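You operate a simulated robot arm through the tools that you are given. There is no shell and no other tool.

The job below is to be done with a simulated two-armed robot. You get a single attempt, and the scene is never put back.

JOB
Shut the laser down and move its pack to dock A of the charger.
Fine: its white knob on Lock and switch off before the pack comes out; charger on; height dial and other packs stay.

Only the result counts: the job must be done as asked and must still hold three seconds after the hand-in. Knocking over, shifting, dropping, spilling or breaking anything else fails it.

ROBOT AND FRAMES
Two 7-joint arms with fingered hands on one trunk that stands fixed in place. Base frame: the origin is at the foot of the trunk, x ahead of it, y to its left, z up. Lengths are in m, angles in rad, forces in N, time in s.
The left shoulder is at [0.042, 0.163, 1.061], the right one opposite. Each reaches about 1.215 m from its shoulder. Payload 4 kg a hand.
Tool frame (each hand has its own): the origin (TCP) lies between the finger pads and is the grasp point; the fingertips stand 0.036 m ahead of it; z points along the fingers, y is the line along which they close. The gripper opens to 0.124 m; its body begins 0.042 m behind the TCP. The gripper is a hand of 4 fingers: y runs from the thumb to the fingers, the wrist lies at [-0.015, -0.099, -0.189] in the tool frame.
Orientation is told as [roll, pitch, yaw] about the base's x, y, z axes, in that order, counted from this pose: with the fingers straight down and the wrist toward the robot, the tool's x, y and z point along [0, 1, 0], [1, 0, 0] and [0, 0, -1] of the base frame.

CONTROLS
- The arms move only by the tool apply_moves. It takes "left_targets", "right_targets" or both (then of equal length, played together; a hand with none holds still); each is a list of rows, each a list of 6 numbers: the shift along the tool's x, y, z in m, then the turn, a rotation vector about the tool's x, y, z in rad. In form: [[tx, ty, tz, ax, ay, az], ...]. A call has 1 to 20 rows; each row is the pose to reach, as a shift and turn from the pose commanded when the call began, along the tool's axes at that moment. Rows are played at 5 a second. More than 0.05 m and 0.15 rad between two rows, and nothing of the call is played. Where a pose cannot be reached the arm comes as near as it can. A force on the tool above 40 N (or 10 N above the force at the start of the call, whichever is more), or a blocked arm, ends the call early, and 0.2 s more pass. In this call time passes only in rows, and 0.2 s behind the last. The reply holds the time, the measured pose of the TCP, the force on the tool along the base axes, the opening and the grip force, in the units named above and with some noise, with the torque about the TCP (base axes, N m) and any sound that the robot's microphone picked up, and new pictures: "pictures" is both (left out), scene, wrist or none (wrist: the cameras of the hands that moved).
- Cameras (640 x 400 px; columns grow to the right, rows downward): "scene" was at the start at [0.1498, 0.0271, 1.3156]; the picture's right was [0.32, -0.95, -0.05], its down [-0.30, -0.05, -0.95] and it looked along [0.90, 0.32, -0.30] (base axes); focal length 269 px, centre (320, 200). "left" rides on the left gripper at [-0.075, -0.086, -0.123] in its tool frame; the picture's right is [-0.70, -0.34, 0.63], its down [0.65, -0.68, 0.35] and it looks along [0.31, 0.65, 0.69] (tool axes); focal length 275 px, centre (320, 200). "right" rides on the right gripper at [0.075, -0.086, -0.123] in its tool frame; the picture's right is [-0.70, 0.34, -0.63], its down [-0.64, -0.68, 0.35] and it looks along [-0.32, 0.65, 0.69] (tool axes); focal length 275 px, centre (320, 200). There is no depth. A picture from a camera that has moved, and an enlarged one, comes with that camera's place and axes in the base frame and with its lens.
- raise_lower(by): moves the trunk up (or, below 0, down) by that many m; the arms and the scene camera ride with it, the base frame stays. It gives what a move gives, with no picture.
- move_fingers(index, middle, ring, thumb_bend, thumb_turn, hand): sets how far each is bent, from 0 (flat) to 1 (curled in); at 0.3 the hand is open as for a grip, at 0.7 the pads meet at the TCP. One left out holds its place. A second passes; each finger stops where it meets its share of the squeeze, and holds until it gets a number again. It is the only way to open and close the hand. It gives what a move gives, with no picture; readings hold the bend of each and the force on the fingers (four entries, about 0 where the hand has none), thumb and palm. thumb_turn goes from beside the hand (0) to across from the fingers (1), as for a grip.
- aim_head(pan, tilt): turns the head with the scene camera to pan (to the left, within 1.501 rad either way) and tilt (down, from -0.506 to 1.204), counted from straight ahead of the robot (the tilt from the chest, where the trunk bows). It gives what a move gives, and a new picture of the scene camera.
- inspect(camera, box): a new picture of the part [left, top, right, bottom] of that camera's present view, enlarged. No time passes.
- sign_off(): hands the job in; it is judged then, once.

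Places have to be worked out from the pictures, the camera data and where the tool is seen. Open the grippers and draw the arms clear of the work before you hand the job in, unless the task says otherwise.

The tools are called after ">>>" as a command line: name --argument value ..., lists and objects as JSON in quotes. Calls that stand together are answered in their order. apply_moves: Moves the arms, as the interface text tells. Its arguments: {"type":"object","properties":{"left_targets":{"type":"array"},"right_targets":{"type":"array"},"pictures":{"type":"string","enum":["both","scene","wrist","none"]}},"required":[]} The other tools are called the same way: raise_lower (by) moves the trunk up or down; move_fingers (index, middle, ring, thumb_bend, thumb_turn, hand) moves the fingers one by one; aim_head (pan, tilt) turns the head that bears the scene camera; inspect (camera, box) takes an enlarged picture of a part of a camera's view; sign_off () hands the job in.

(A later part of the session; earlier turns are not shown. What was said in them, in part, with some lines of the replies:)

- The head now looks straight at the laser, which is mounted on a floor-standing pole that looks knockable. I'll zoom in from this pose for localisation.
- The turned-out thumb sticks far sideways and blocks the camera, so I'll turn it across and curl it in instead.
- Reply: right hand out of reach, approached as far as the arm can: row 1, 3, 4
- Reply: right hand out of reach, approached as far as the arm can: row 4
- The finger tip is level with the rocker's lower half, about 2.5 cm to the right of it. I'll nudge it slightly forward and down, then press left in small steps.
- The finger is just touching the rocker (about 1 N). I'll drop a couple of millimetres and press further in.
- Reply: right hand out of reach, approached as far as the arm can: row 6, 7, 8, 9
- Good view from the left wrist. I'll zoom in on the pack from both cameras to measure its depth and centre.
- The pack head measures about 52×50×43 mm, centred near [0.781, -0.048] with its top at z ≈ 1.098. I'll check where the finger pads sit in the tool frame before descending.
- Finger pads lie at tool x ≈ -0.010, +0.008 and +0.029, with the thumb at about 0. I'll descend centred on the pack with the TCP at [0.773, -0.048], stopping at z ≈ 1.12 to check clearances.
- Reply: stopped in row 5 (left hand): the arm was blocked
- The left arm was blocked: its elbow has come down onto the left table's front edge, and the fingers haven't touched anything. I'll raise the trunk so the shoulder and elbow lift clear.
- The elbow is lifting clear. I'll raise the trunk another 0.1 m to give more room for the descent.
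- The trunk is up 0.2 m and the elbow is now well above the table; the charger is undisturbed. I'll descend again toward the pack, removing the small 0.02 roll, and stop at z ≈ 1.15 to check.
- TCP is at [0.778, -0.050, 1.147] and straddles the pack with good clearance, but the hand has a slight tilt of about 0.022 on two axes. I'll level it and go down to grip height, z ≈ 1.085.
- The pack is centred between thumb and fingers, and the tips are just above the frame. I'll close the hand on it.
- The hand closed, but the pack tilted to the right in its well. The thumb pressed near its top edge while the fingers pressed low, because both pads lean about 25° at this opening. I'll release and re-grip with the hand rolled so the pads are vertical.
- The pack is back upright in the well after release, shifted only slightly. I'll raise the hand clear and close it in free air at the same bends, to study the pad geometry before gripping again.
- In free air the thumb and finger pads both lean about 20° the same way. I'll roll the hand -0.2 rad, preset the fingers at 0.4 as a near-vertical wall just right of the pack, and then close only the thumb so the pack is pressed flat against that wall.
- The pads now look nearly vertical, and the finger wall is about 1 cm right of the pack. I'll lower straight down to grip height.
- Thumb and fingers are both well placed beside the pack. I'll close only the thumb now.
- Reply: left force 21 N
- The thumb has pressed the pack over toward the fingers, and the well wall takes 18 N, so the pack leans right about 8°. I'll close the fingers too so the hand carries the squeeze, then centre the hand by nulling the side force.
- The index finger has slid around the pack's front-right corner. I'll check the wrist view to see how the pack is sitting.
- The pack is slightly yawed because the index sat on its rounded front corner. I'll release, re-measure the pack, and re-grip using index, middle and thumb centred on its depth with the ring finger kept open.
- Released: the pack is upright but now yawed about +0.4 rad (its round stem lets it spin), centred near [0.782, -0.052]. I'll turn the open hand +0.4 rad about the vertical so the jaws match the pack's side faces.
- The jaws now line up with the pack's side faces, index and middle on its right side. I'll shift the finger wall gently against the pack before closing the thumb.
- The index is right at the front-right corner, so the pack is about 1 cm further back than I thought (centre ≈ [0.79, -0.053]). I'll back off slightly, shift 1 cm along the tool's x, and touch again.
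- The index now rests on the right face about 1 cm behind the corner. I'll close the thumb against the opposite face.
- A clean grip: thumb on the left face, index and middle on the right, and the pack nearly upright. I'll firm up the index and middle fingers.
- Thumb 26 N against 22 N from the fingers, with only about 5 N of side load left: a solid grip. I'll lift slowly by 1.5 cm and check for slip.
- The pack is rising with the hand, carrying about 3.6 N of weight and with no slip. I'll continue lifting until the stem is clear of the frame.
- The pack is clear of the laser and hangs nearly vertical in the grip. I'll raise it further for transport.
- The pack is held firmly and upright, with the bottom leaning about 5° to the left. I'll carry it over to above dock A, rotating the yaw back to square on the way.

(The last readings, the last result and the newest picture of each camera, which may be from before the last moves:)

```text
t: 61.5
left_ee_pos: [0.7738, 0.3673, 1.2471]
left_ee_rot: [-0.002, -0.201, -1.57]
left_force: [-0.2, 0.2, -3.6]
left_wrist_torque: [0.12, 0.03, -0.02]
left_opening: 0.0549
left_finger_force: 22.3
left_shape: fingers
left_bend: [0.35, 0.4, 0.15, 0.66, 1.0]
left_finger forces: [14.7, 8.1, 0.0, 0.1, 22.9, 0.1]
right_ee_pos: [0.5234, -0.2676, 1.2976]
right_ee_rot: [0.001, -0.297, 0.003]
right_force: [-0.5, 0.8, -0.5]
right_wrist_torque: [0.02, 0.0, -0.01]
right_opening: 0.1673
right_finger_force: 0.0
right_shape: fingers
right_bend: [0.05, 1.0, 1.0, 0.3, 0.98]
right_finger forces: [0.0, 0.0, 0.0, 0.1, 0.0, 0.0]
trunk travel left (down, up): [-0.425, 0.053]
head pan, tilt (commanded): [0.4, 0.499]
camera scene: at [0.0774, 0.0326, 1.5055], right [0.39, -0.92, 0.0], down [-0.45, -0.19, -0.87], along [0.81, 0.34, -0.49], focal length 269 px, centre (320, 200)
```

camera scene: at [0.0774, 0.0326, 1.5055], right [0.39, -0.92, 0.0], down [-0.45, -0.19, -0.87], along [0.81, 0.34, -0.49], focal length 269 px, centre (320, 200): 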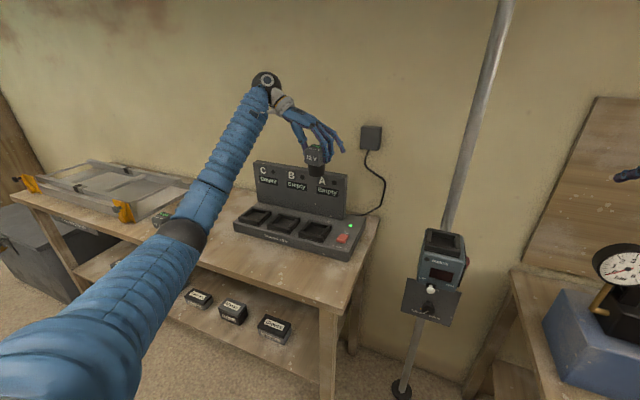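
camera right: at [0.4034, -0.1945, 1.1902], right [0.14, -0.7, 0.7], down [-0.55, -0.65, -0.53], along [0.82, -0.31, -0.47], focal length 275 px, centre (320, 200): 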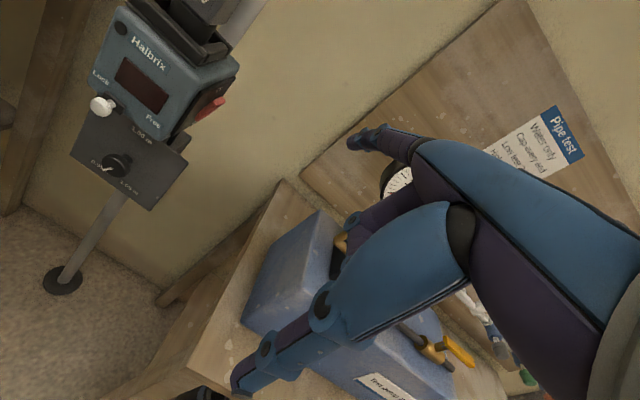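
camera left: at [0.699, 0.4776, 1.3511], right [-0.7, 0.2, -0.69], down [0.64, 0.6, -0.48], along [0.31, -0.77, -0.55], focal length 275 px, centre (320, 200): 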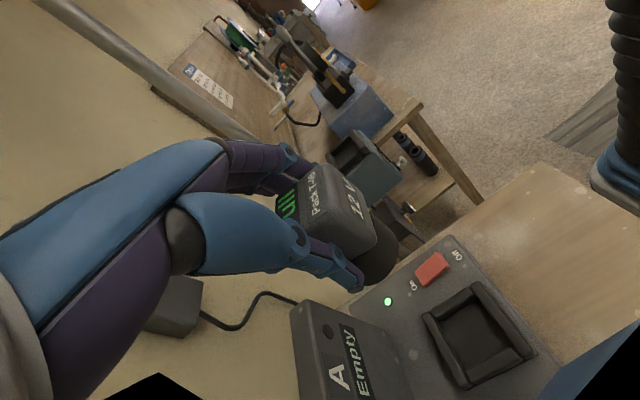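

The pack is over the charger and all docks still read Empty. I'll zoom in to align it with dock A.

>>> inspect --camera "scene" --box '[270, 130, 380, 260]'

>>> inspect --camera "left" --box '[260, 150, 560, 390]'

>>> inspect --camera "scene" --box '[290, 210, 360, 255]'

```text
3.08 times, centred on (325, 195) of scene
camera zoom: at [0.0774, 0.0326, 1.5055], right [0.39, -0.92, 0.0], down [-0.45, -0.19, -0.87], along [0.81, 0.34, -0.49], focal length 828 px, centre (305, 215)
```

zoom: 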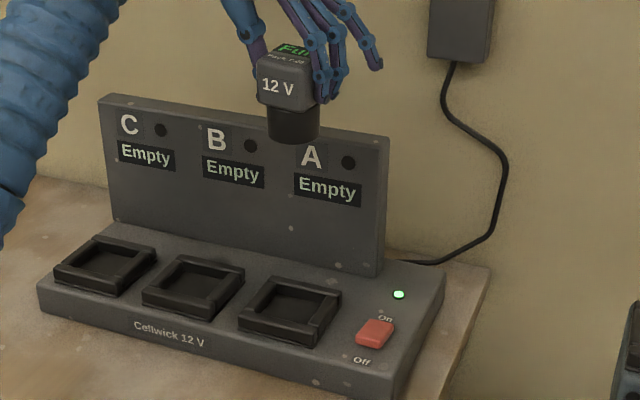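

```text
1.67 times, centred on (410, 270) of left
camera zoom: at [0.6989, 0.4766, 1.3514], right [-0.7, 0.2, -0.69], down [0.64, 0.6, -0.48], along [0.32, -0.77, -0.55], focal length 459 px, centre (170, 83)
```

zoom: 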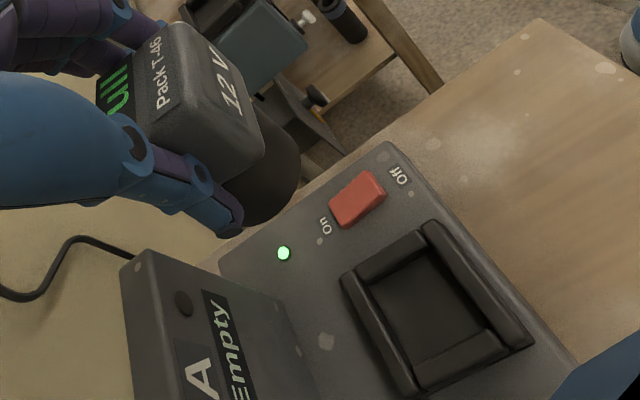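

```text
8.89 times, centred on (325, 232) of scene
camera zoom: at [0.0774, 0.0326, 1.5055], right [0.39, -0.92, 0.0], down [-0.45, -0.19, -0.87], along [0.81, 0.34, -0.49], focal length 2391 px, centre (276, -89)
```

zoom: 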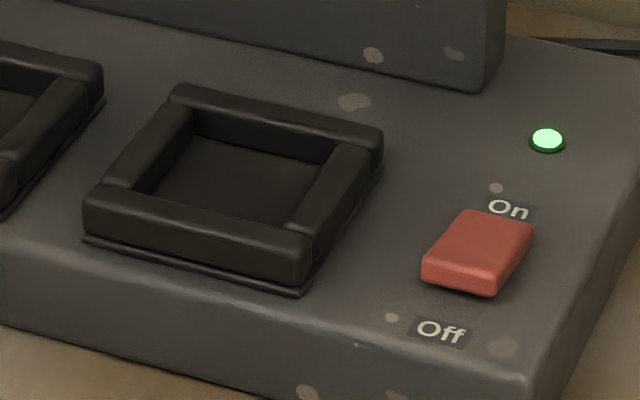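

Two views put dock A near [0.778, 0.349]. I'll lower the pack to a few centimetres above the frame, adding a -0.08 rad roll to cancel its lean, and then compare pack and dock directly in both cameras.

>>> apply_moves --left_targets '[[0, -0.0062, 0.0308, -0.016, 0, 0], [0, -0.0125, 0.0616, -0.032, 0, 0], [0, -0.0187, 0.0923, -0.048, 0, 0], [0, -0.025, 0.1231, -0.064, 0, 0], [0, -0.0312, 0.1539, -0.08, 0, 0]]' --pictures "both"

>>> inspect --camera "scene" --box '[270, 150, 380, 260]'

>>> inspect --camera "left" --box '[260, 150, 560, 390]'

```text
t: 62.6
left_ee_pos: [0.7749, 0.3685, 1.0881]
left_ee_rot: [0.0, -0.281, -1.569]
left_force: [-0.5, 0.7, -4.2]
left_wrist_torque: [0.09, -0.04, 0.0]
left_opening: 0.0549
left_finger_force: 22.9
left_shape: fingers
left_bend: [0.35, 0.4, 0.15, 0.66, 1.0]
left_finger forces: [14.5, 8.0, 0.0, 0.1, 23.1, 0.1]
right_ee_pos: [0.5241, -0.2681, 1.2971]
right_ee_rot: [0.0, -0.295, 0.004]
right_force: [-0.2, 0.0, 0.6]
right_wrist_torque: [0.0, -0.04, 0.03]
right_opening: 0.1673
right_finger_force: 0.1
right_shape: fingers
right_bend: [0.05, 1.0, 1.0, 0.3, 0.98]
right_finger forces: [0.1, 0.0, 0.1, 0.0, 0.0, 0.0]
trunk travel left (down, up): [-0.425, 0.053]
head pan, tilt (commanded): [0.4, 0.499]
camera scene: at [0.0776, 0.0331, 1.5054], right [0.39, -0.92, 0.0], down [-0.45, -0.19, -0.87], along [0.8, 0.34, -0.49], focal length 269 px, centre (320, 200)
camera left: at [0.7002, 0.4846, 1.1844], right [-0.7, 0.15, -0.7], down [0.64, 0.56, -0.52], along [0.32, -0.82, -0.49], focal length 275 px, centre (320, 200)
```

scene: 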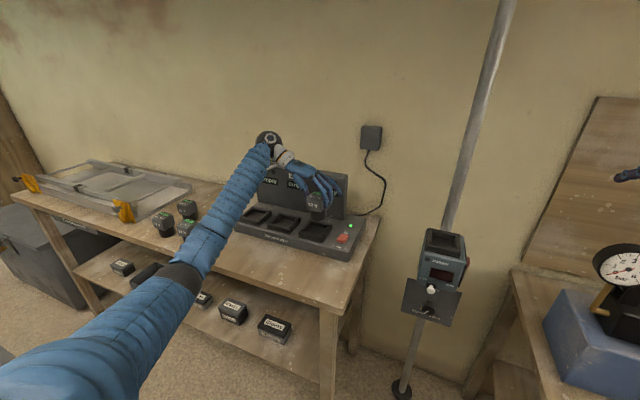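
left: 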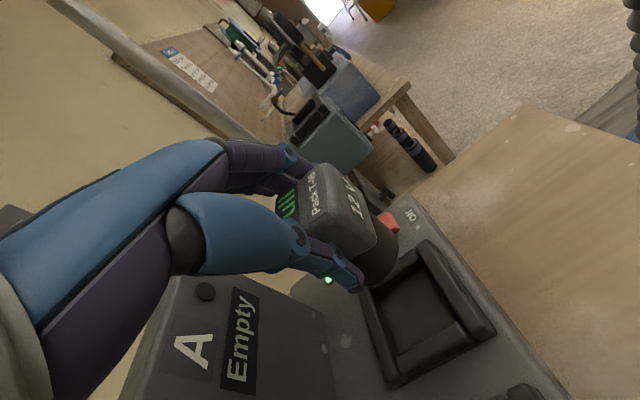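

```text
3.64 times, centred on (325, 205) of scene
camera zoom: at [0.0776, 0.0331, 1.5054], right [0.39, -0.92, 0.0], down [-0.45, -0.19, -0.87], along [0.8, 0.34, -0.49], focal length 978 px, centre (302, 182)
```

zoom: 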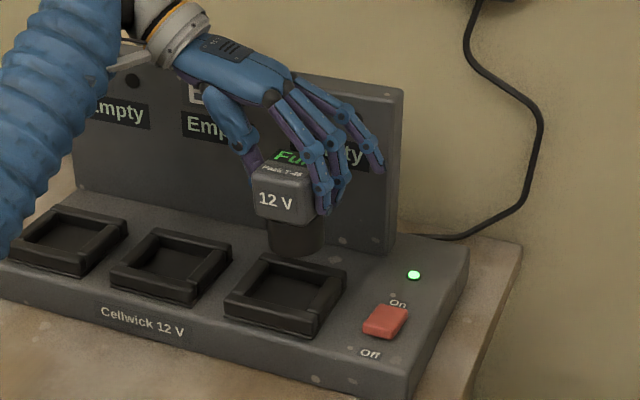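

```text
1.67 times, centred on (410, 270) of left
camera zoom: at [0.7002, 0.4846, 1.1844], right [-0.7, 0.15, -0.7], down [0.64, 0.56, -0.52], along [0.32, -0.82, -0.49], focal length 459 px, centre (170, 83)
```

zoom: 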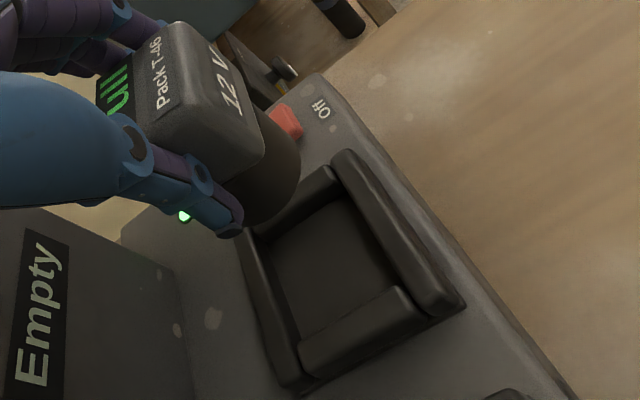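

Comparing both views, the stem centre is at about [0.770, 0.333] and dock A's centre at about [0.778, 0.353], with the frame top near z ≈ 0.969. I'll shift the pack by [+8, +19] mm and lower it 3 cm, then check again.

>>> apply_moves --left_targets '[[0.004, -0.0092, -0.0026, 0, 0, 0], [0.008, -0.0183, -0.0053, 0, 0, 0], [0.008, -0.0225, 0.0091, 0, 0, 0], [0.008, -0.0266, 0.0235, 0, 0, 0]]' --pictures "none"

>>> inspect --camera "scene" --box '[285, 180, 365, 250]'

>>> inspect --camera "left" --box '[260, 150, 500, 350]'

```text
t: 63.6
left_ee_pos: [0.7825, 0.3879, 1.0607]
left_ee_rot: [-0.002, -0.28, -1.569]
left_force: [-0.5, 0.1, -3.3]
left_wrist_torque: [0.1, 0.0, -0.02]
left_opening: 0.0547
left_finger_force: 22.9
left_shape: fingers
left_bend: [0.35, 0.4, 0.15, 0.66, 1.0]
left_finger forces: [14.5, 8.1, 0.0, 0.1, 23.1, 0.0]
right_ee_pos: [0.5232, -0.2669, 1.2958]
right_ee_rot: [-0.001, -0.296, 0.003]
right_force: [-0.2, -0.4, 0.3]
right_wrist_torque: [0.01, -0.01, 0.02]
right_opening: 0.1675
right_finger_force: 0.0
right_shape: fingers
right_bend: [0.05, 1.0, 1.0, 0.3, 0.98]
right_finger forces: [0.1, 0.1, 0.0, 0.0, 0.1, 0.0]
trunk travel left (down, up): [-0.425, 0.053]
head pan, tilt (commanded): [0.4, 0.499]
```

```text
5.71 times, centred on (325, 215) of scene
camera zoom: at [0.0774, 0.0331, 1.5055], right [0.39, -0.92, 0.0], down [-0.45, -0.19, -0.87], along [0.8, 0.34, -0.49], focal length 1537 px, centre (291, 114)
```

zoom: 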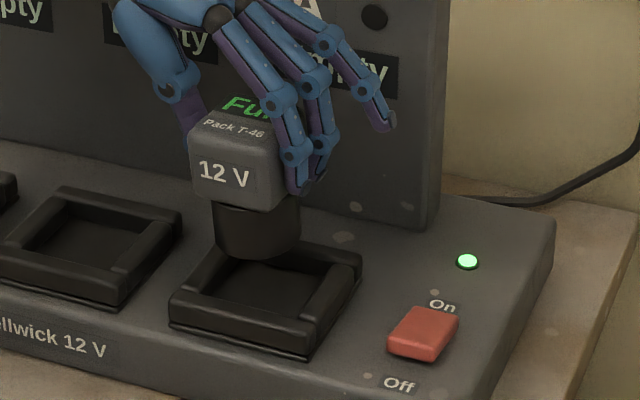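

```text
2.00 times, centred on (380, 250) of left
camera zoom: at [0.7083, 0.5051, 1.1561], right [-0.7, 0.15, -0.7], down [0.64, 0.56, -0.52], along [0.32, -0.82, -0.48], focal length 551 px, centre (200, 100)
```

zoom: 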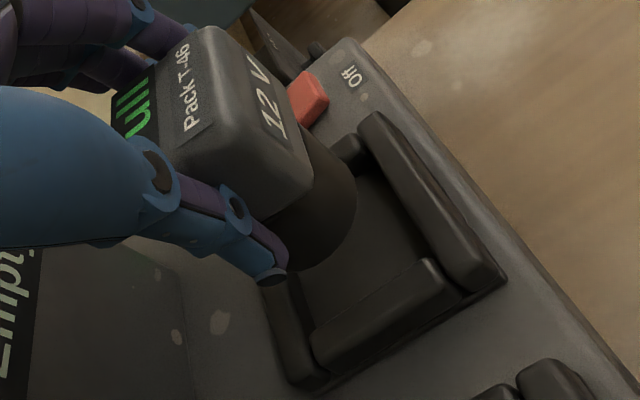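

Laterally the stem lines up with the dock; in depth it still seems 6–19 mm too far forward (toward me). I'll shift 10 mm in +x, lower 2 cm more, and look closely.

>>> apply_moves --left_targets '[[0.01, 0, 0, 0, 0, 0], [0.01, -0.0028, 0.0096, 0, 0, 0], [0.01, -0.0055, 0.0192, 0, 0, 0]]' --pictures "none"

>>> inspect --camera "scene" --box '[290, 195, 360, 245]'

>>> inspect --camera "left" --box '[280, 160, 480, 330]'

>>> inspect --camera "right" --box '[0, 0, 320, 200]'

```text
t: 64.5
left_ee_pos: [0.7929, 0.3869, 1.0401]
left_ee_rot: [-0.001, -0.279, -1.569]
left_force: [0.6, 0.9, -3.6]
left_wrist_torque: [0.08, -0.02, 0.02]
left_opening: 0.0549
left_finger_force: 22.9
left_shape: fingers
left_bend: [0.35, 0.4, 0.15, 0.66, 1.0]
left_finger forces: [14.5, 8.1, 0.0, 0.0, 23.1, 0.1]
right_ee_pos: [0.5246, -0.267, 1.2963]
right_ee_rot: [0.001, -0.297, 0.003]
right_force: [-0.5, 0.6, -0.3]
right_wrist_torque: [0.01, 0.0, -0.01]
right_opening: 0.1673
right_finger_force: 0.1
right_shape: fingers
right_bend: [0.05, 1.0, 1.0, 0.3, 0.98]
right_finger forces: [0.0, 0.0, 0.1, 0.1, 0.0, 0.1]
trunk travel left (down, up): [-0.425, 0.053]
head pan, tilt (commanded): [0.4, 0.499]
```

```text
8.00 times, centred on (325, 220) of scene
camera zoom: at [0.0777, 0.0326, 1.5055], right [0.39, -0.92, 0.0], down [-0.45, -0.19, -0.87], along [0.8, 0.34, -0.49], focal length 2152 px, centre (280, 40)
```

zoom: 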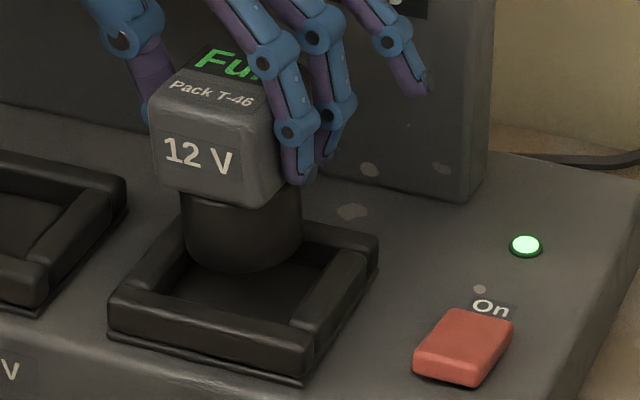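

```text
2.35 times, centred on (380, 245) of left
camera zoom: at [0.718, 0.504, 1.1354], right [-0.7, 0.15, -0.7], down [0.64, 0.56, -0.52], along [0.32, -0.82, -0.49], focal length 648 px, centre (179, 94)
```

zoom: 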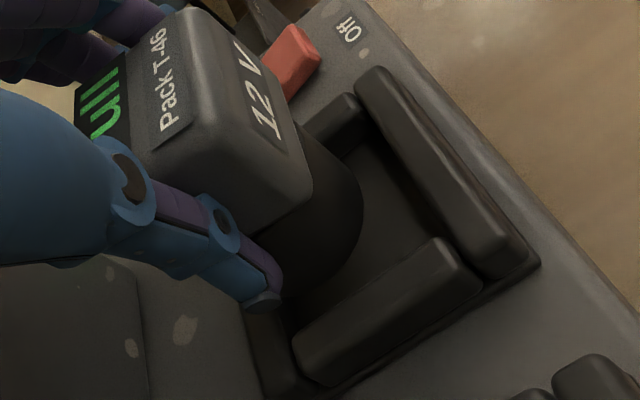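

```text
2.00 times, centred on (160, 100) of right
camera zoom: at [0.4047, -0.1929, 1.3896], right [0.14, -0.7, 0.7], down [-0.55, -0.65, -0.53], along [0.82, -0.31, -0.47], focal length 551 px, centre (640, 400)
```

zoom: 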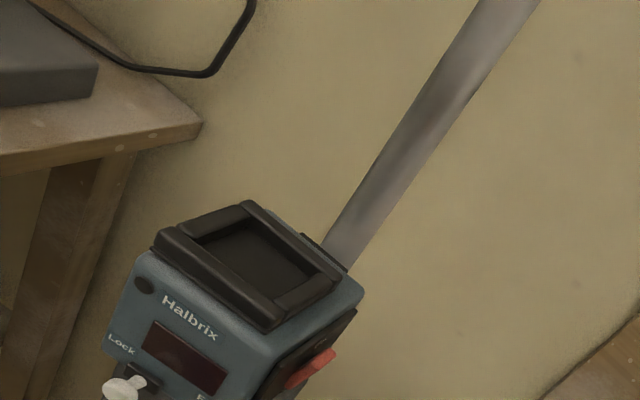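

The column alignment is good in both views; I need a sharper look at the depth alignment, so I'll zoom in more.

>>> inspect --camera "scene" --box '[300, 215, 340, 243]'

>>> inspect --camera "left" --box '[340, 190, 440, 290]'

```text
14.29 times, centred on (320, 229) of scene
camera zoom: at [0.0777, 0.0326, 1.5055], right [0.39, -0.92, 0.0], down [-0.45, -0.19, -0.87], along [0.8, 0.34, -0.49], focal length 3842 px, centre (320, -214)
```

zoom: 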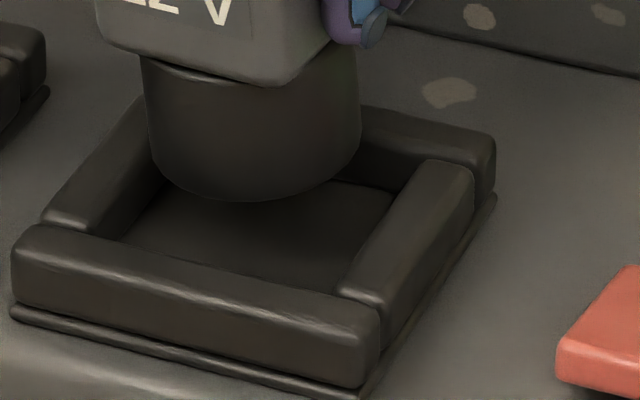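

```text
4.00 times, centred on (390, 240) of left
camera zoom: at [0.718, 0.504, 1.1354], right [-0.7, 0.15, -0.7], down [0.64, 0.56, -0.52], along [0.32, -0.82, -0.49], focal length 1101 px, centre (40, 40)
```

zoom: 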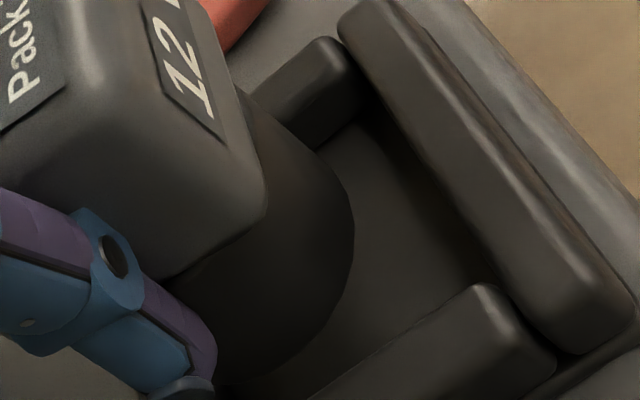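

The close-ups suggest the stem should move about 5 mm back toward me and 3 mm to the left. I'll make that correction and lower 1 cm, watching for contact.

>>> apply_moves --left_targets '[[-0.005, -0.0029, -0.0008, 0, 0, 0], [-0.005, -0.0043, 0.004, 0, 0, 0], [-0.005, -0.0057, 0.0088, 0, 0, 0]]' --pictures "none"

>>> inspect --camera "scene" --box '[300, 212, 340, 240]'

>>> inspect --camera "left" --box '[340, 190, 440, 290]'

```text
t: 65.2
left_ee_pos: [0.7863, 0.389, 1.0333]
left_ee_rot: [0.001, -0.282, -1.57]
left_force: [2.0, -0.1, 7.7]
left_wrist_torque: [0.04, 0.05, 0.05]
left_opening: 0.0552
left_finger_force: 24.1
left_shape: fingers
left_bend: [0.34, 0.4, 0.15, 0.66, 1.0]
left_finger forces: [15.5, 8.6, 0.1, 0.1, 24.1, 0.1]
right_ee_pos: [0.5219, -0.2685, 1.297]
right_ee_rot: [-0.001, -0.298, 0.002]
right_force: [0.1, 0.9, -0.4]
right_wrist_torque: [-0.03, -0.02, 0.03]
right_opening: 0.1671
right_finger_force: 0.0
right_shape: fingers
right_bend: [0.05, 1.0, 1.0, 0.3, 0.98]
right_finger forces: [0.0, 0.1, 0.0, 0.0, 0.1, 0.0]
trunk travel left (down, up): [-0.425, 0.053]
head pan, tilt (commanded): [0.4, 0.499]
```

```text
14.29 times, centred on (320, 226) of scene
camera zoom: at [0.0759, 0.0323, 1.5058], right [0.39, -0.92, 0.0], down [-0.45, -0.19, -0.87], along [0.81, 0.34, -0.48], focal length 3842 px, centre (320, -171)
```

zoom: 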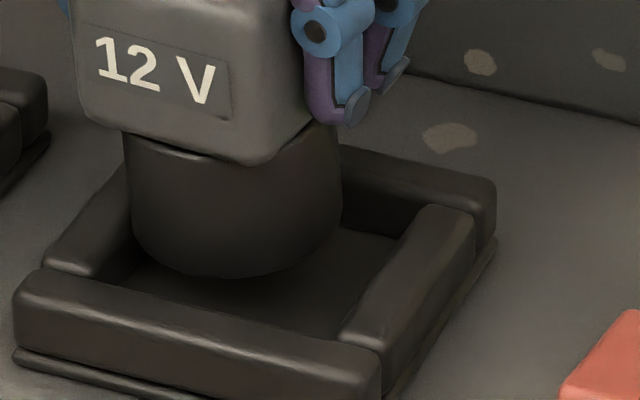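

```text
4.00 times, centred on (390, 240) of left
camera zoom: at [0.7113, 0.5065, 1.1284], right [-0.7, 0.15, -0.7], down [0.64, 0.56, -0.52], along [0.32, -0.82, -0.48], focal length 1101 px, centre (40, 40)
```

zoom: 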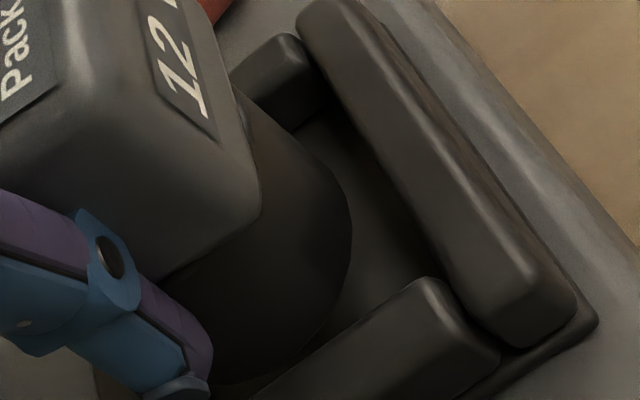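

It touched the frame (about 11 N) at TCP z ≈ 1.033: the stem sits on the left/rear bars, with a wide gap on the right and front. I'll lift 6 mm, shift 6 mm toward me and 5 mm right, then lower again gently.

>>> apply_moves --left_targets '[[0, 0.0017, -0.0058, 0, 0, 0], [-0.006, 0.0065, -0.0044, 0, 0, 0], [-0.006, 0.0054, -0.0006, 0, 0, 0], [-0.006, 0.0043, 0.0033, 0, 0, 0]]' --pictures "none"

>>> inspect --camera "scene" --box '[300, 212, 340, 240]'

>>> inspect --camera "left" --box '[340, 190, 440, 290]'

```text
t: 66.2
left_ee_pos: [0.7803, 0.3838, 1.0285]
left_ee_rot: [0.0, -0.283, -1.57]
left_force: [0.4, -0.1, -2.9]
left_wrist_torque: [0.1, -0.02, -0.02]
left_opening: 0.055
left_finger_force: 21.8
left_shape: fingers
left_bend: [0.34, 0.4, 0.15, 0.66, 1.0]
left_finger forces: [13.1, 8.2, 0.0, 0.0, 22.0, 0.0]
right_ee_pos: [0.5224, -0.2683, 1.296]
right_ee_rot: [0.0, -0.297, 0.003]
right_force: [0.7, 0.0, 0.4]
right_wrist_torque: [0.01, 0.02, -0.02]
right_opening: 0.1672
right_finger_force: 0.0
right_shape: fingers
right_bend: [0.05, 1.0, 1.0, 0.3, 0.98]
right_finger forces: [0.0, 0.0, 0.1, 0.1, 0.1, 0.1]
trunk travel left (down, up): [-0.425, 0.053]
head pan, tilt (commanded): [0.4, 0.499]
```

```text
14.29 times, centred on (320, 226) of scene
camera zoom: at [0.0771, 0.0327, 1.5055], right [0.39, -0.92, 0.0], down [-0.45, -0.19, -0.87], along [0.81, 0.34, -0.49], focal length 3842 px, centre (320, -171)
```

zoom: 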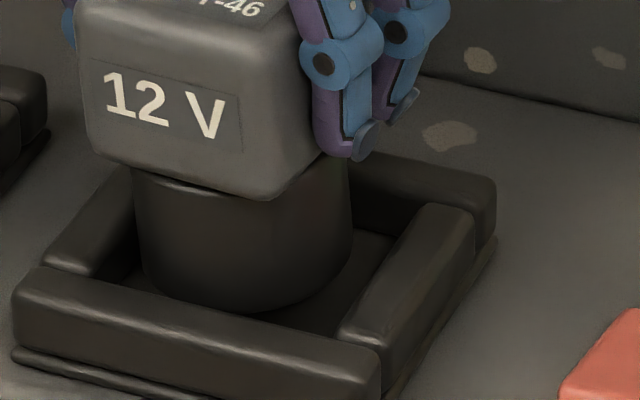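

```text
4.00 times, centred on (390, 240) of left
camera zoom: at [0.7057, 0.5015, 1.1242], right [-0.7, 0.15, -0.7], down [0.64, 0.56, -0.52], along [0.32, -0.82, -0.49], focal length 1101 px, centre (40, 40)
```

zoom: 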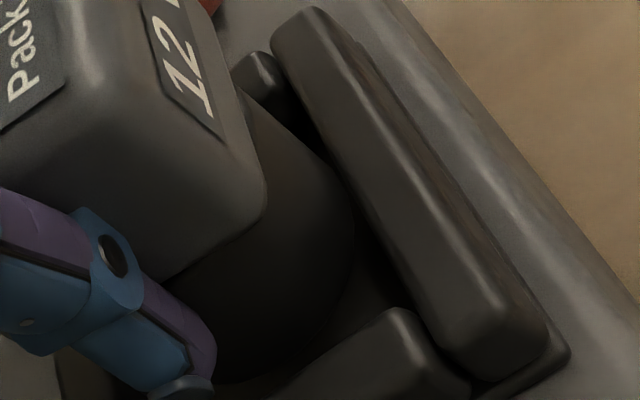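

No contact now: the stem is inside the frame. I'll keep lowering in small steps until it seats.

>>> apply_moves --left_targets '[[0, -0.0008, 0.0029, 0, 0, 0], [0, -0.0017, 0.0058, 0, 0, 0], [0, -0.0022, 0.0077, 0, 0, 0]]' --pictures "none"

>>> inspect --camera "scene" --box '[296, 205, 344, 240]'

```text
t: 67.0
left_ee_pos: [0.7804, 0.3844, 1.0206]
left_ee_rot: [-0.003, -0.28, -1.569]
left_force: [0.1, 0.5, -2.5]
left_wrist_torque: [0.07, -0.02, -0.01]
left_opening: 0.0547
left_finger_force: 21.8
left_shape: fingers
left_bend: [0.34, 0.4, 0.15, 0.66, 1.0]
left_finger forces: [13.3, 8.2, 0.0, 0.1, 22.0, 0.0]
right_ee_pos: [0.5235, -0.2679, 1.296]
right_ee_rot: [0.001, -0.298, 0.003]
right_force: [-1.1, -0.7, 0.5]
right_wrist_torque: [-0.01, -0.01, 0.02]
right_opening: 0.1673
right_finger_force: 0.1
right_shape: fingers
right_bend: [0.05, 1.0, 1.0, 0.3, 0.98]
right_finger forces: [0.0, 0.1, 0.0, 0.0, 0.1, 0.0]
trunk travel left (down, up): [-0.425, 0.053]
head pan, tilt (commanded): [0.4, 0.499]
```

```text
11.43 times, centred on (320, 222) of scene
camera zoom: at [0.0774, 0.0329, 1.5055], right [0.39, -0.92, 0.0], down [-0.45, -0.19, -0.87], along [0.8, 0.34, -0.49], focal length 3074 px, centre (320, -57)
```

zoom: 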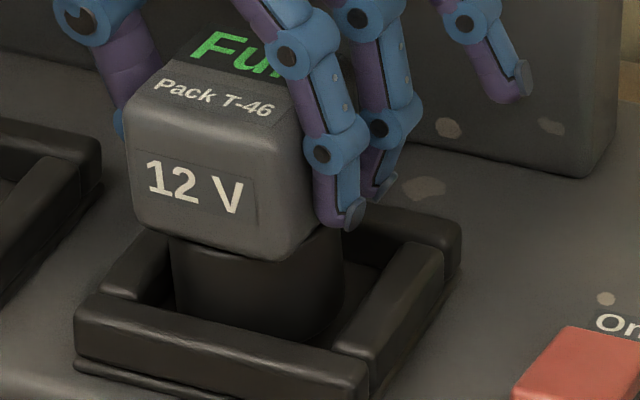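

Still free at TCP z ≈ 1.021, and the pack is well centred and square. I'll continue down slowly.

>>> apply_moves --left_targets '[[0, -0.0008, 0.0029, 0, 0, 0], [0, -0.0014, 0.0048, 0, 0, 0]]' --pictures "none"

```text
t: 67.7
left_ee_pos: [0.7814, 0.3849, 1.0165]
left_ee_rot: [-0.003, -0.282, -1.567]
left_force: [0.7, 0.2, -1.1]
left_wrist_torque: [0.08, -0.01, 0.03]
left_opening: 0.0552
left_finger_force: 22.2
left_shape: fingers
left_bend: [0.34, 0.4, 0.15, 0.66, 1.0]
left_finger forces: [13.5, 8.2, 0.0, 0.0, 22.5, 0.1]
right_ee_pos: [0.5231, -0.2686, 1.2965]
right_ee_rot: [0.0, -0.298, 0.003]
right_force: [-0.3, 0.2, -0.7]
right_wrist_torque: [-0.02, -0.02, 0.0]
right_opening: 0.1672
right_finger_force: 0.0
right_shape: fingers
right_bend: [0.05, 1.0, 1.0, 0.3, 0.98]
right_finger forces: [0.1, 0.0, 0.1, 0.0, 0.0, 0.0]
trunk travel left (down, up): [-0.425, 0.053]
head pan, tilt (commanded): [0.4, 0.499]
```

The vertical force is starting to drop (-1.1 N), so the stem is near the floor. I'll take two more millimetre steps and check the dock display.

>>> apply_moves --left_targets '[[0, -0.0006, 0.0019, 0, 0, 0], [0, -0.0008, 0.0029, 0, 0, 0]]' --pictures "none"

>>> inspect --camera "scene" --box '[250, 150, 370, 250]'

>>> inspect --camera "left" --box '[0, 0, 640, 400]'

```text
t: 68.2
left_ee_pos: [0.7816, 0.3851, 1.0152]
left_ee_rot: [0.0, -0.281, -1.569]
left_force: [2.7, 0.2, 11.3]
left_wrist_torque: [-0.07, 0.12, 0.08]
left_opening: 0.0552
left_finger_force: 25.1
left_shape: fingers
left_bend: [0.34, 0.4, 0.15, 0.66, 1.0]
left_finger forces: [15.9, 8.8, 0.1, 0.0, 24.5, 0.0]
right_ee_pos: [0.5232, -0.2687, 1.2972]
right_ee_rot: [-0.003, -0.297, 0.004]
right_force: [0.6, 0.6, -0.5]
right_wrist_torque: [-0.01, 0.01, -0.01]
right_opening: 0.1673
right_finger_force: 0.0
right_shape: fingers
right_bend: [0.05, 1.0, 1.0, 0.3, 0.98]
right_finger forces: [0.0, 0.0, 0.2, 0.0, 0.0, 0.0]
trunk travel left (down, up): [-0.425, 0.053]
head pan, tilt (commanded): [0.4, 0.499]
```

```text
4.00 times, centred on (310, 200) of scene
camera zoom: at [0.0765, 0.0323, 1.5057], right [0.39, -0.92, 0.0], down [-0.45, -0.19, -0.87], along [0.81, 0.34, -0.48], focal length 1076 px, centre (360, 200)
```

zoom: 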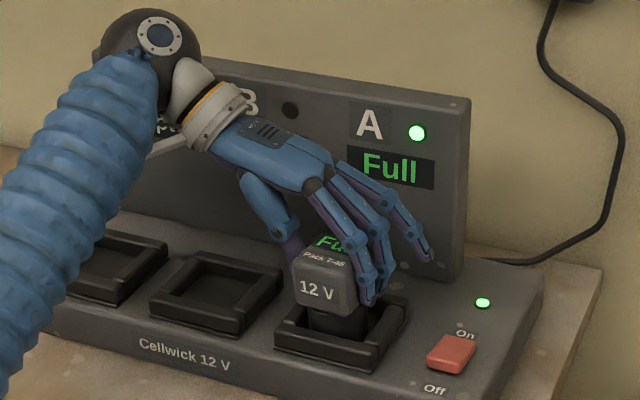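

```text
1.00 times, centred on (320, 200) of left (not enlarged: the box is as wide or as high as the picture)
camera zoom: at [0.7055, 0.5016, 1.1104], right [-0.7, 0.15, -0.7], down [0.64, 0.56, -0.52], along [0.32, -0.82, -0.48], focal length 275 px, centre (320, 200)
```

zoom: 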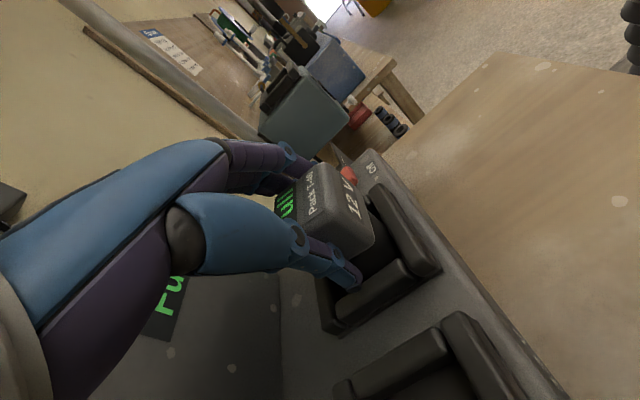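

Dock A now reads "Full" with its green LED lit: the pack is seated. I'll ease off the downward push by about 1.5 mm before releasing.

>>> apply_moves --left_targets '[[0, 0.0003, -0.0012, 0, 0, 0]]' --pictures "none"

```text
t: 68.7
left_ee_pos: [0.7805, 0.3858, 1.0154]
left_ee_rot: [-0.002, -0.28, -1.57]
left_force: [2.3, 1.6, 11.0]
left_wrist_torque: [-0.08, 0.09, 0.13]
left_opening: 0.0553
left_finger_force: 24.2
left_shape: fingers
left_bend: [0.34, 0.4, 0.15, 0.66, 1.0]
left_finger forces: [15.6, 8.7, 0.0, 0.1, 23.9, 0.0]
right_ee_pos: [0.5227, -0.2681, 1.296]
right_ee_rot: [-0.001, -0.297, 0.003]
right_force: [-0.3, -0.4, 0.2]
right_wrist_torque: [0.03, -0.03, 0.04]
right_opening: 0.1672
right_finger_force: 0.1
right_shape: fingers
right_bend: [0.05, 1.0, 1.0, 0.3, 0.98]
right_finger forces: [0.0, 0.0, 0.1, 0.0, 0.1, 0.0]
trunk travel left (down, up): [-0.425, 0.053]
head pan, tilt (commanded): [0.4, 0.499]
```

There's still about 11 N of push. I'll ease up another 1.5 mm.

>>> apply_moves --left_targets '[[0, 0.0004, -0.0015, 0, 0, 0]]' --pictures "none"

```text
t: 69.0
left_ee_pos: [0.781, 0.3845, 1.0148]
left_ee_rot: [-0.002, -0.279, -1.568]
left_force: [2.7, 1.3, 3.2]
left_wrist_torque: [0.06, 0.02, 0.06]
left_opening: 0.0551
left_finger_force: 23.2
left_shape: fingers
left_bend: [0.34, 0.4, 0.15, 0.66, 1.0]
left_finger forces: [13.8, 8.3, 0.0, 0.1, 23.5, 0.1]
right_ee_pos: [0.5229, -0.268, 1.296]
right_ee_rot: [0.0, -0.297, 0.005]
right_force: [0.4, 0.4, 0.0]
right_wrist_torque: [0.0, 0.0, 0.0]
right_opening: 0.1671
right_finger_force: 0.1
right_shape: fingers
right_bend: [0.05, 1.0, 1.0, 0.3, 0.98]
right_finger forces: [0.0, 0.1, 0.0, 0.0, 0.0, 0.0]
trunk travel left (down, up): [-0.425, 0.053]
head pan, tilt (commanded): [0.4, 0.499]
```

The load is nearly neutral now. I'll release with a limited thumb opening (to stay clear of dock B's frame) and open the fingers on the right.

>>> move_fingers --hand "left" --index 0.22 --middle 0.22 --thumb_bend 0.53

>>> inspect --camera "scene" --box '[260, 160, 370, 250]'

>>> inspect --camera "left" --box '[240, 130, 480, 350]'

```text
t: 70.0
left_ee_pos: [0.7804, 0.3852, 1.0165]
left_ee_rot: [-0.001, -0.281, -1.569]
left_force: [0.0, -0.3, 0.0]
left_wrist_torque: [-0.03, -0.01, -0.03]
left_opening: 0.1032
left_finger_force: 0.1
left_shape: fingers
left_bend: [0.22, 0.22, 0.15, 0.53, 1.0]
left_finger forces: [0.0, 0.0, 0.0, 0.0, 0.0, 0.0]
right_ee_pos: [0.5226, -0.2684, 1.297]
right_ee_rot: [0.001, -0.297, 0.004]
right_force: [-0.2, -0.6, 0.6]
right_wrist_torque: [0.0, 0.02, -0.01]
right_opening: 0.1674
right_finger_force: 0.1
right_shape: fingers
right_bend: [0.05, 1.0, 1.0, 0.3, 0.98]
right_finger forces: [0.0, 0.0, 0.0, 0.0, 0.0, 0.1]
trunk travel left (down, up): [-0.425, 0.053]
head pan, tilt (commanded): [0.4, 0.499]
```

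```text
4.44 times, centred on (315, 205) of scene
camera zoom: at [0.0771, 0.0326, 1.5055], right [0.39, -0.92, 0.0], down [-0.45, -0.19, -0.87], along [0.81, 0.34, -0.49], focal length 1195 px, centre (342, 178)
```

zoom: 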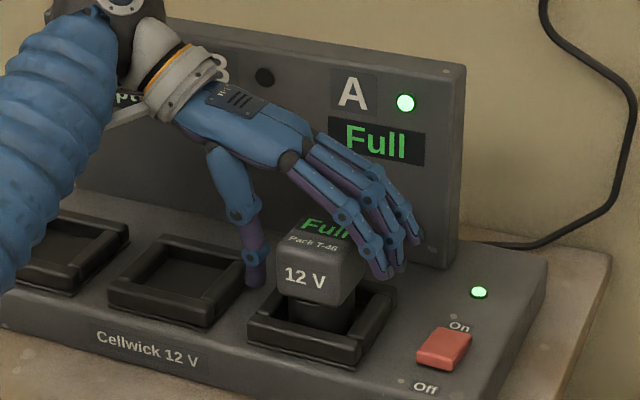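

```text
1.82 times, centred on (360, 240) of left
camera zoom: at [0.7053, 0.5018, 1.1119], right [-0.7, 0.15, -0.7], down [0.64, 0.56, -0.52], along [0.32, -0.82, -0.49], focal length 500 px, centre (247, 127)
```

zoom: 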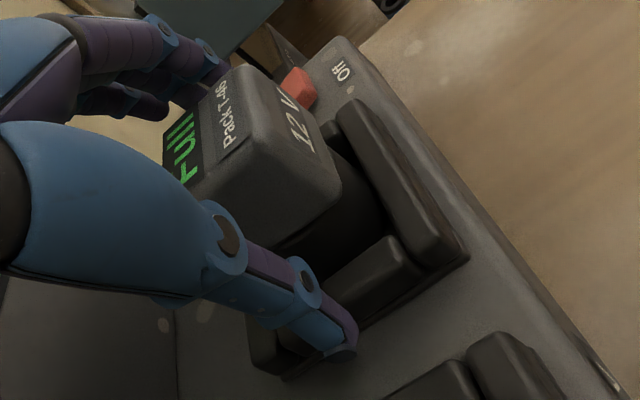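

Released cleanly: no finger forces, the pack upright, and dock A still "Full". I'll lift the hand straight up, slowly at first.

>>> apply_moves --left_targets '[[0, 0.0028, -0.0096, 0, 0, 0], [0, 0.0055, -0.0192, 0, 0, 0], [0, 0.0097, -0.0336, 0, 0, 0], [0, 0.0166, -0.0577, 0, 0, 0], [0, 0.0277, -0.0961, 0, 0, 0], [0, 0.0402, -0.1393, 0, 0, 0], [0, 0.0527, -0.1825, 0, 0, 0]]' --pictures "both"

>>> inspect --camera "scene" --box '[230, 150, 370, 260]'

```text
t: 71.7
left_ee_pos: [0.7805, 0.383, 1.2091]
left_ee_rot: [-0.002, -0.28, -1.569]
left_force: [-0.4, -0.1, 0.0]
left_wrist_torque: [0.01, -0.02, 0.01]
left_opening: 0.1035
left_finger_force: 0.0
left_shape: fingers
left_bend: [0.22, 0.22, 0.15, 0.53, 1.0]
left_finger forces: [0.0, 0.0, 0.0, 0.0, 0.0, 0.0]
right_ee_pos: [0.5221, -0.2671, 1.2974]
right_ee_rot: [0.001, -0.297, 0.004]
right_force: [-0.6, -0.5, 1.1]
right_wrist_torque: [-0.02, -0.04, 0.01]
right_opening: 0.1671
right_finger_force: 0.0
right_shape: fingers
right_bend: [0.05, 1.0, 1.0, 0.3, 0.98]
right_finger forces: [0.1, 0.1, 0.1, 0.0, 0.0, 0.0]
trunk travel left (down, up): [-0.425, 0.053]
head pan, tilt (commanded): [0.4, 0.499]
camera scene: at [0.0766, 0.0319, 1.5056], right [0.39, -0.92, 0.0], down [-0.45, -0.19, -0.87], along [0.81, 0.34, -0.48], focal length 269 px, centre (320, 200)
camera left: at [0.7055, 0.5012, 1.3042], right [-0.7, 0.15, -0.7], down [0.64, 0.56, -0.52], along [0.32, -0.81, -0.49], focal length 275 px, centre (320, 200)
```

scene: 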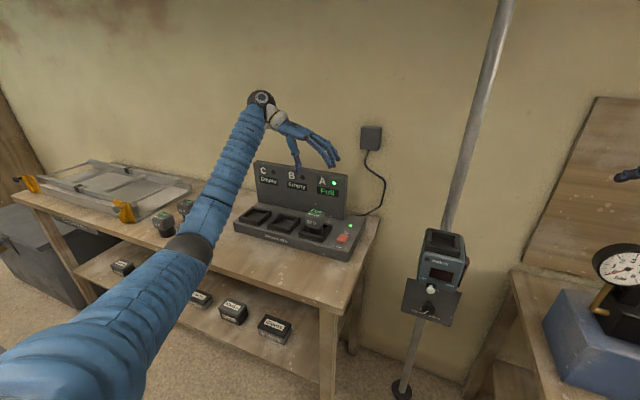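
left: 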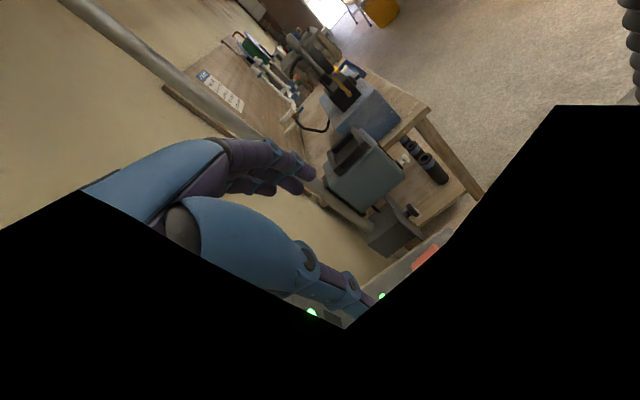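

```text
3.64 times, centred on (300, 205) of scene
camera zoom: at [0.0766, 0.0319, 1.5056], right [0.39, -0.92, 0.0], down [-0.45, -0.19, -0.87], along [0.81, 0.34, -0.48], focal length 978 px, centre (393, 182)
```

zoom: 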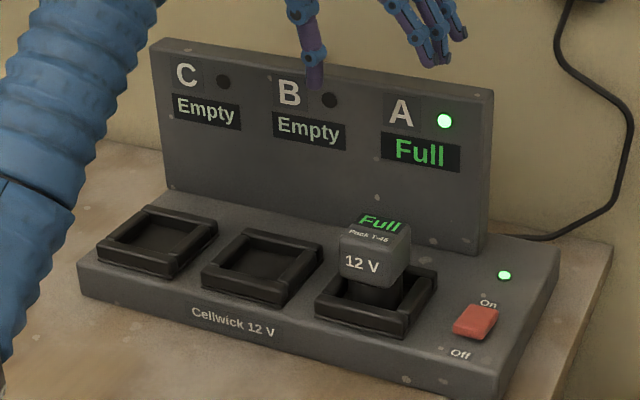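

Dock A reads "Full", the charger light is on, and the pack stands upright. I'll draw the left arm up and back, clear of the charger, and open both hands.

>>> apply_moves --left_targets '[[-0.005, -0.003, -0.03, 0, 0, 0], [-0.03, -0.006, -0.06, 0, 0, 0], [-0.06, -0.01, -0.085, 0, 0, 0], [-0.1, -0.014, -0.1, 0, 0, 0], [-0.14, -0.018, -0.11, 0, 0, 0], [-0.18, -0.0203, -0.11, 0, 0, 0]]' --pictures "scene"

>>> move_fingers --hand "left" --index 0.3 --middle 0.3 --ring 0.3 --thumb_bend 0.3

>>> move_fingers --hand "right" --index 0.3 --middle 0.3 --ring 0.3 --thumb_bend 0.3

>>> aim_head --pan 0.35 --tilt 0.45

```text
t: 73.0
left_ee_pos: [0.5981, 0.433, 1.3034]
left_ee_rot: [0.0, -0.282, -1.573]
left_force: [-0.1, 0.3, 0.1]
left_wrist_torque: [0.02, 0.03, -0.03]
left_opening: 0.1034
left_finger_force: 0.0
left_shape: fingers
left_bend: [0.22, 0.22, 0.15, 0.53, 1.0]
left_finger forces: [0.0, 0.2, 0.1, 0.0, 0.1, 0.0]
right_ee_pos: [0.5214, -0.2683, 1.2965]
right_ee_rot: [0.0, -0.3, 0.002]
right_force: [-0.7, -0.6, 0.1]
right_wrist_torque: [-0.02, -0.03, -0.04]
right_opening: 0.1676
right_finger_force: 0.1
right_shape: fingers
right_bend: [0.05, 1.0, 1.0, 0.3, 0.98]
right_finger forces: [0.0, 0.0, 0.0, 0.0, 0.0, 0.1]
trunk travel left (down, up): [-0.425, 0.053]
head pan, tilt (commanded): [0.4, 0.499]
camera scene: at [0.0757, 0.0335, 1.5056], right [0.39, -0.92, 0.0], down [-0.45, -0.19, -0.87], along [0.81, 0.34, -0.48], focal length 269 px, centre (320, 200)
```

scene: 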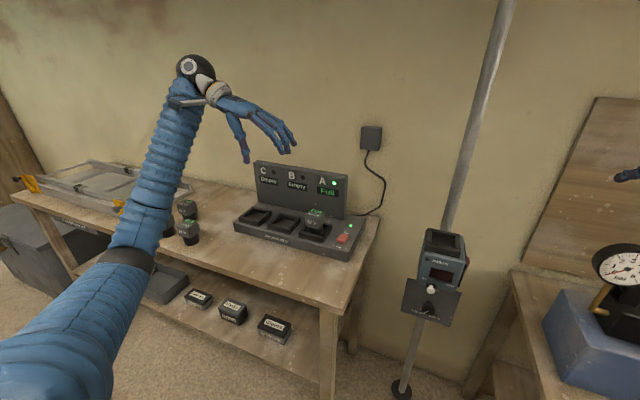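

```text
t: 74.0
left_ee_pos: [0.5996, 0.4342, 1.3031]
left_ee_rot: [-0.002, -0.28, -1.568]
left_force: [0.2, -0.1, -0.5]
left_wrist_torque: [0.03, 0.0, 0.03]
left_opening: 0.1232
left_finger_force: 0.0
left_shape: fingers
left_bend: [0.3, 0.3, 0.3, 0.3, 0.98]
left_finger forces: [0.1, 0.0, 0.0, 0.0, 0.0, 0.0]
right_ee_pos: [0.5232, -0.2682, 1.2967]
right_ee_rot: [0.001, -0.297, 0.003]
right_force: [0.5, -0.1, 0.0]
right_wrist_torque: [-0.01, 0.03, 0.01]
right_opening: 0.1674
right_finger_force: 0.0
right_shape: fingers
right_bend: [0.05, 1.0, 1.0, 0.3, 0.98]
right_finger forces: [0.0, 0.0, 0.0, 0.0, 0.0, 0.1]
trunk travel left (down, up): [-0.425, 0.053]
head pan, tilt (commanded): [0.4, 0.499]
```

```text
t: 75.0
left_ee_pos: [0.598, 0.4339, 1.3034]
left_ee_rot: [-0.002, -0.283, -1.569]
left_force: [-0.1, 0.0, -0.1]
left_wrist_torque: [0.01, 0.01, -0.04]
left_opening: 0.1237
left_finger_force: 0.0
left_shape: fingers
left_bend: [0.3, 0.3, 0.3, 0.3, 0.98]
left_finger forces: [0.1, 0.0, 0.0, 0.1, 0.1, 0.0]
right_ee_pos: [0.5224, -0.2678, 1.2972]
right_ee_rot: [-0.001, -0.298, 0.003]
right_force: [0.3, 0.8, 0.1]
right_wrist_torque: [0.03, 0.01, -0.01]
right_opening: 0.1235
right_finger_force: 0.1
right_shape: fingers
right_bend: [0.3, 0.3, 0.3, 0.3, 0.98]
right_finger forces: [0.1, 0.1, 0.0, 0.1, 0.0, 0.0]
trunk travel left (down, up): [-0.425, 0.053]
head pan, tilt (commanded): [0.4, 0.499]
```

```text
t: 75.7
left_ee_pos: [0.599, 0.4348, 1.3023]
left_ee_rot: [-0.002, -0.281, -1.569]
left_force: [-0.4, 0.4, -1.6]
left_wrist_torque: [0.02, 0.0, 0.01]
left_opening: 0.1234
left_finger_force: 0.1
left_shape: fingers
left_bend: [0.3, 0.3, 0.3, 0.3, 0.98]
left_finger forces: [0.0, 0.0, 0.1, 0.1, 0.1, 0.0]
right_ee_pos: [0.5228, -0.267, 1.2965]
right_ee_rot: [0.0, -0.296, 0.003]
right_force: [0.2, -0.3, -0.7]
right_wrist_torque: [-0.03, -0.04, 0.0]
right_opening: 0.1233
right_finger_force: 0.1
right_shape: fingers
right_bend: [0.3, 0.3, 0.3, 0.3, 0.98]
right_finger forces: [0.1, 0.0, 0.0, 0.0, 0.1, 0.0]
trunk travel left (down, up): [-0.425, 0.053]
head pan, tilt (commanded): [0.351, 0.45]
camera scene: at [0.0796, 0.0289, 1.51], right [0.34, -0.94, 0.0], down [-0.42, -0.15, -0.9], along [0.84, 0.31, -0.44], focal length 269 px, centre (320, 200)
```

scene: 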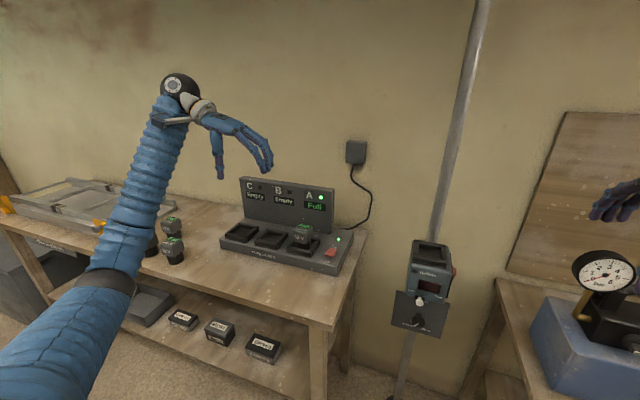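

Everything looks in place. I'll zoom in on the laser, the charger and the other packs for a final check.

>>> inspect --camera "scene" --box '[210, 165, 370, 285]'

>>> inspect --camera "scene" --box '[380, 230, 480, 345]'

>>> inspect --camera "scene" --box '[90, 190, 230, 290]'

```text
3.33 times, centred on (290, 225) of scene
camera zoom: at [0.0796, 0.0289, 1.51], right [0.34, -0.94, 0.0], down [-0.42, -0.15, -0.9], along [0.84, 0.31, -0.44], focal length 896 px, centre (420, 117)
```

zoom: 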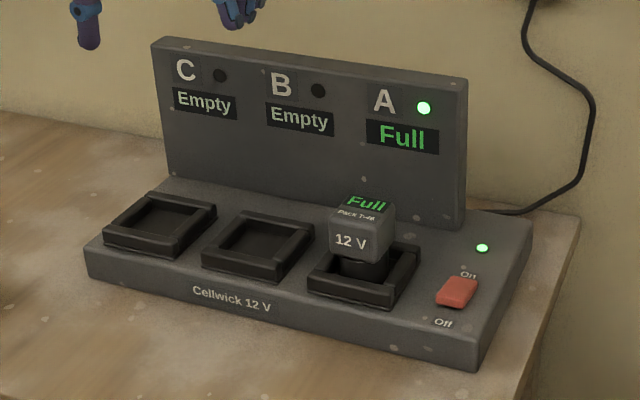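

```text
3.48 times, centred on (430, 288) of scene
camera zoom: at [0.0796, 0.0289, 1.51], right [0.34, -0.94, 0.0], down [-0.42, -0.15, -0.9], along [0.84, 0.31, -0.44], focal length 935 px, centre (-63, -104)
```

zoom: 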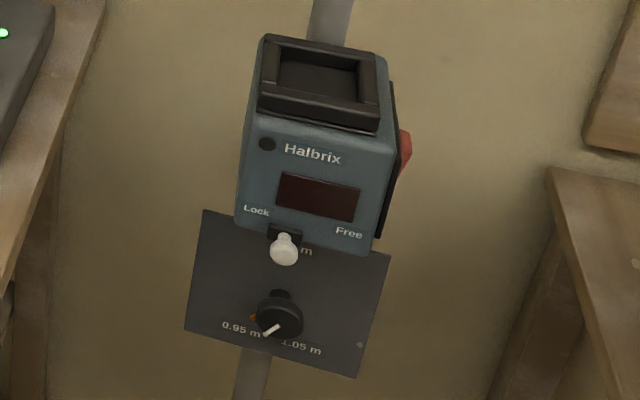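

```text
4.00 times, centred on (160, 240) of scene
camera zoom: at [0.0796, 0.0289, 1.51], right [0.34, -0.94, 0.0], down [-0.42, -0.15, -0.9], along [0.84, 0.31, -0.44], focal length 1076 px, centre (960, 40)
```

zoom: 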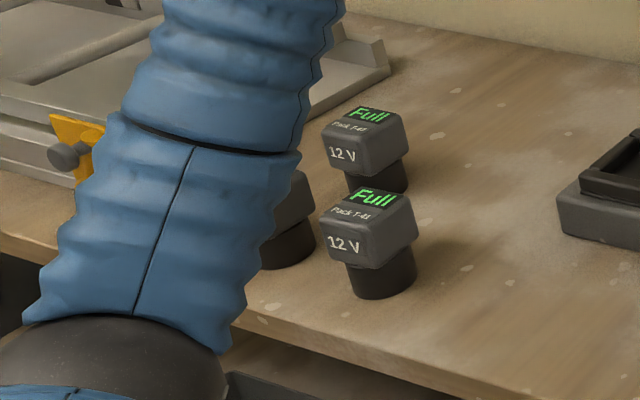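

The three other packs still stand, the dial is unchanged, and the charger and dock A are on and "Full". One last close look at the knob, the switch and the dial.

>>> inspect --camera "scene" --box '[400, 265, 464, 310]'

>>> inspect --camera "right" --box '[20, 80, 200, 240]'

```text
8.89 times, centred on (432, 288) of scene
camera zoom: at [0.0796, 0.0289, 1.51], right [0.34, -0.94, 0.0], down [-0.42, -0.15, -0.9], along [0.84, 0.31, -0.44], focal length 2391 px, centre (-676, -578)
```

zoom: 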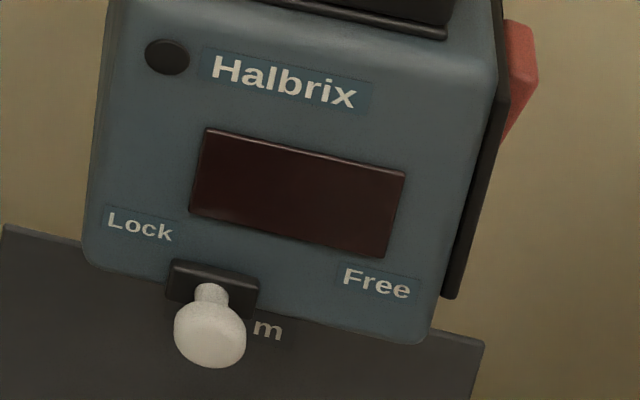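

```text
2.50 times, centred on (110, 160) of right
camera zoom: at [0.4041, -0.1928, 1.3899], right [0.14, -0.7, 0.7], down [-0.55, -0.65, -0.53], along [0.82, -0.31, -0.47], focal length 688 px, centre (845, 300)
```

zoom: 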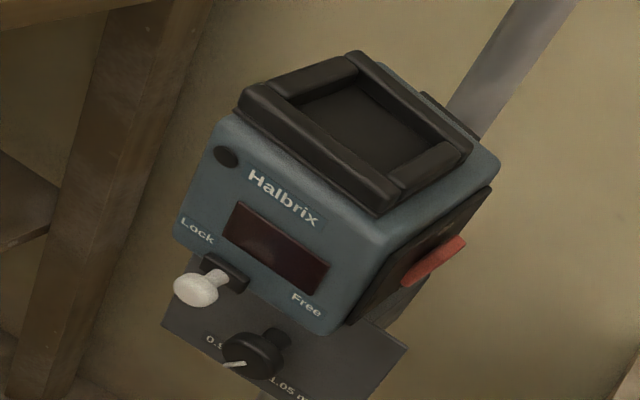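

The knob sits at the Lock end (its offset mirrors the original Free position), and the switch is off with the laser dark. The pack is in dock A reading "Full" with the charger on, and both hands are open and clear. I'm handing in.

>>> sign_off

```text
The job is handed in.
```

The laser is shut down and its pack (T-46) is in dock A, which reads "Full" with its green light on. I handed the job in; the reply confirmed that but gave no verdict.

- **Laser:** I slid the white knob to the Lock end stop and pressed the red switch to off before the pack came out. The laser's light and display are dark.
- **Charger:** It is switched on. Docks B and C read "Empty".
- **Height dial and other packs:** I didn't touch either. The dial reads the same as at the start. The three packs on the table are still standing, though the arm partly hid one in the last picture.

- **Table contact:** On the first approach to the pack, the left arm was blocked, apparently with its elbow on the left table's front edge. I raised the trunk and went in from higher.
- **Regrips:** It took three tries to grip the pack, which tilted and turned in the laser's holder before the grip held.
- **Dock frame contact:** The pack also pressed on dock A's frame with about 11 N before I lined it up. I saw nothing shift from any of this.

Both hands are open and clear of the work. The trunk is still about 0.2 m higher than it started.
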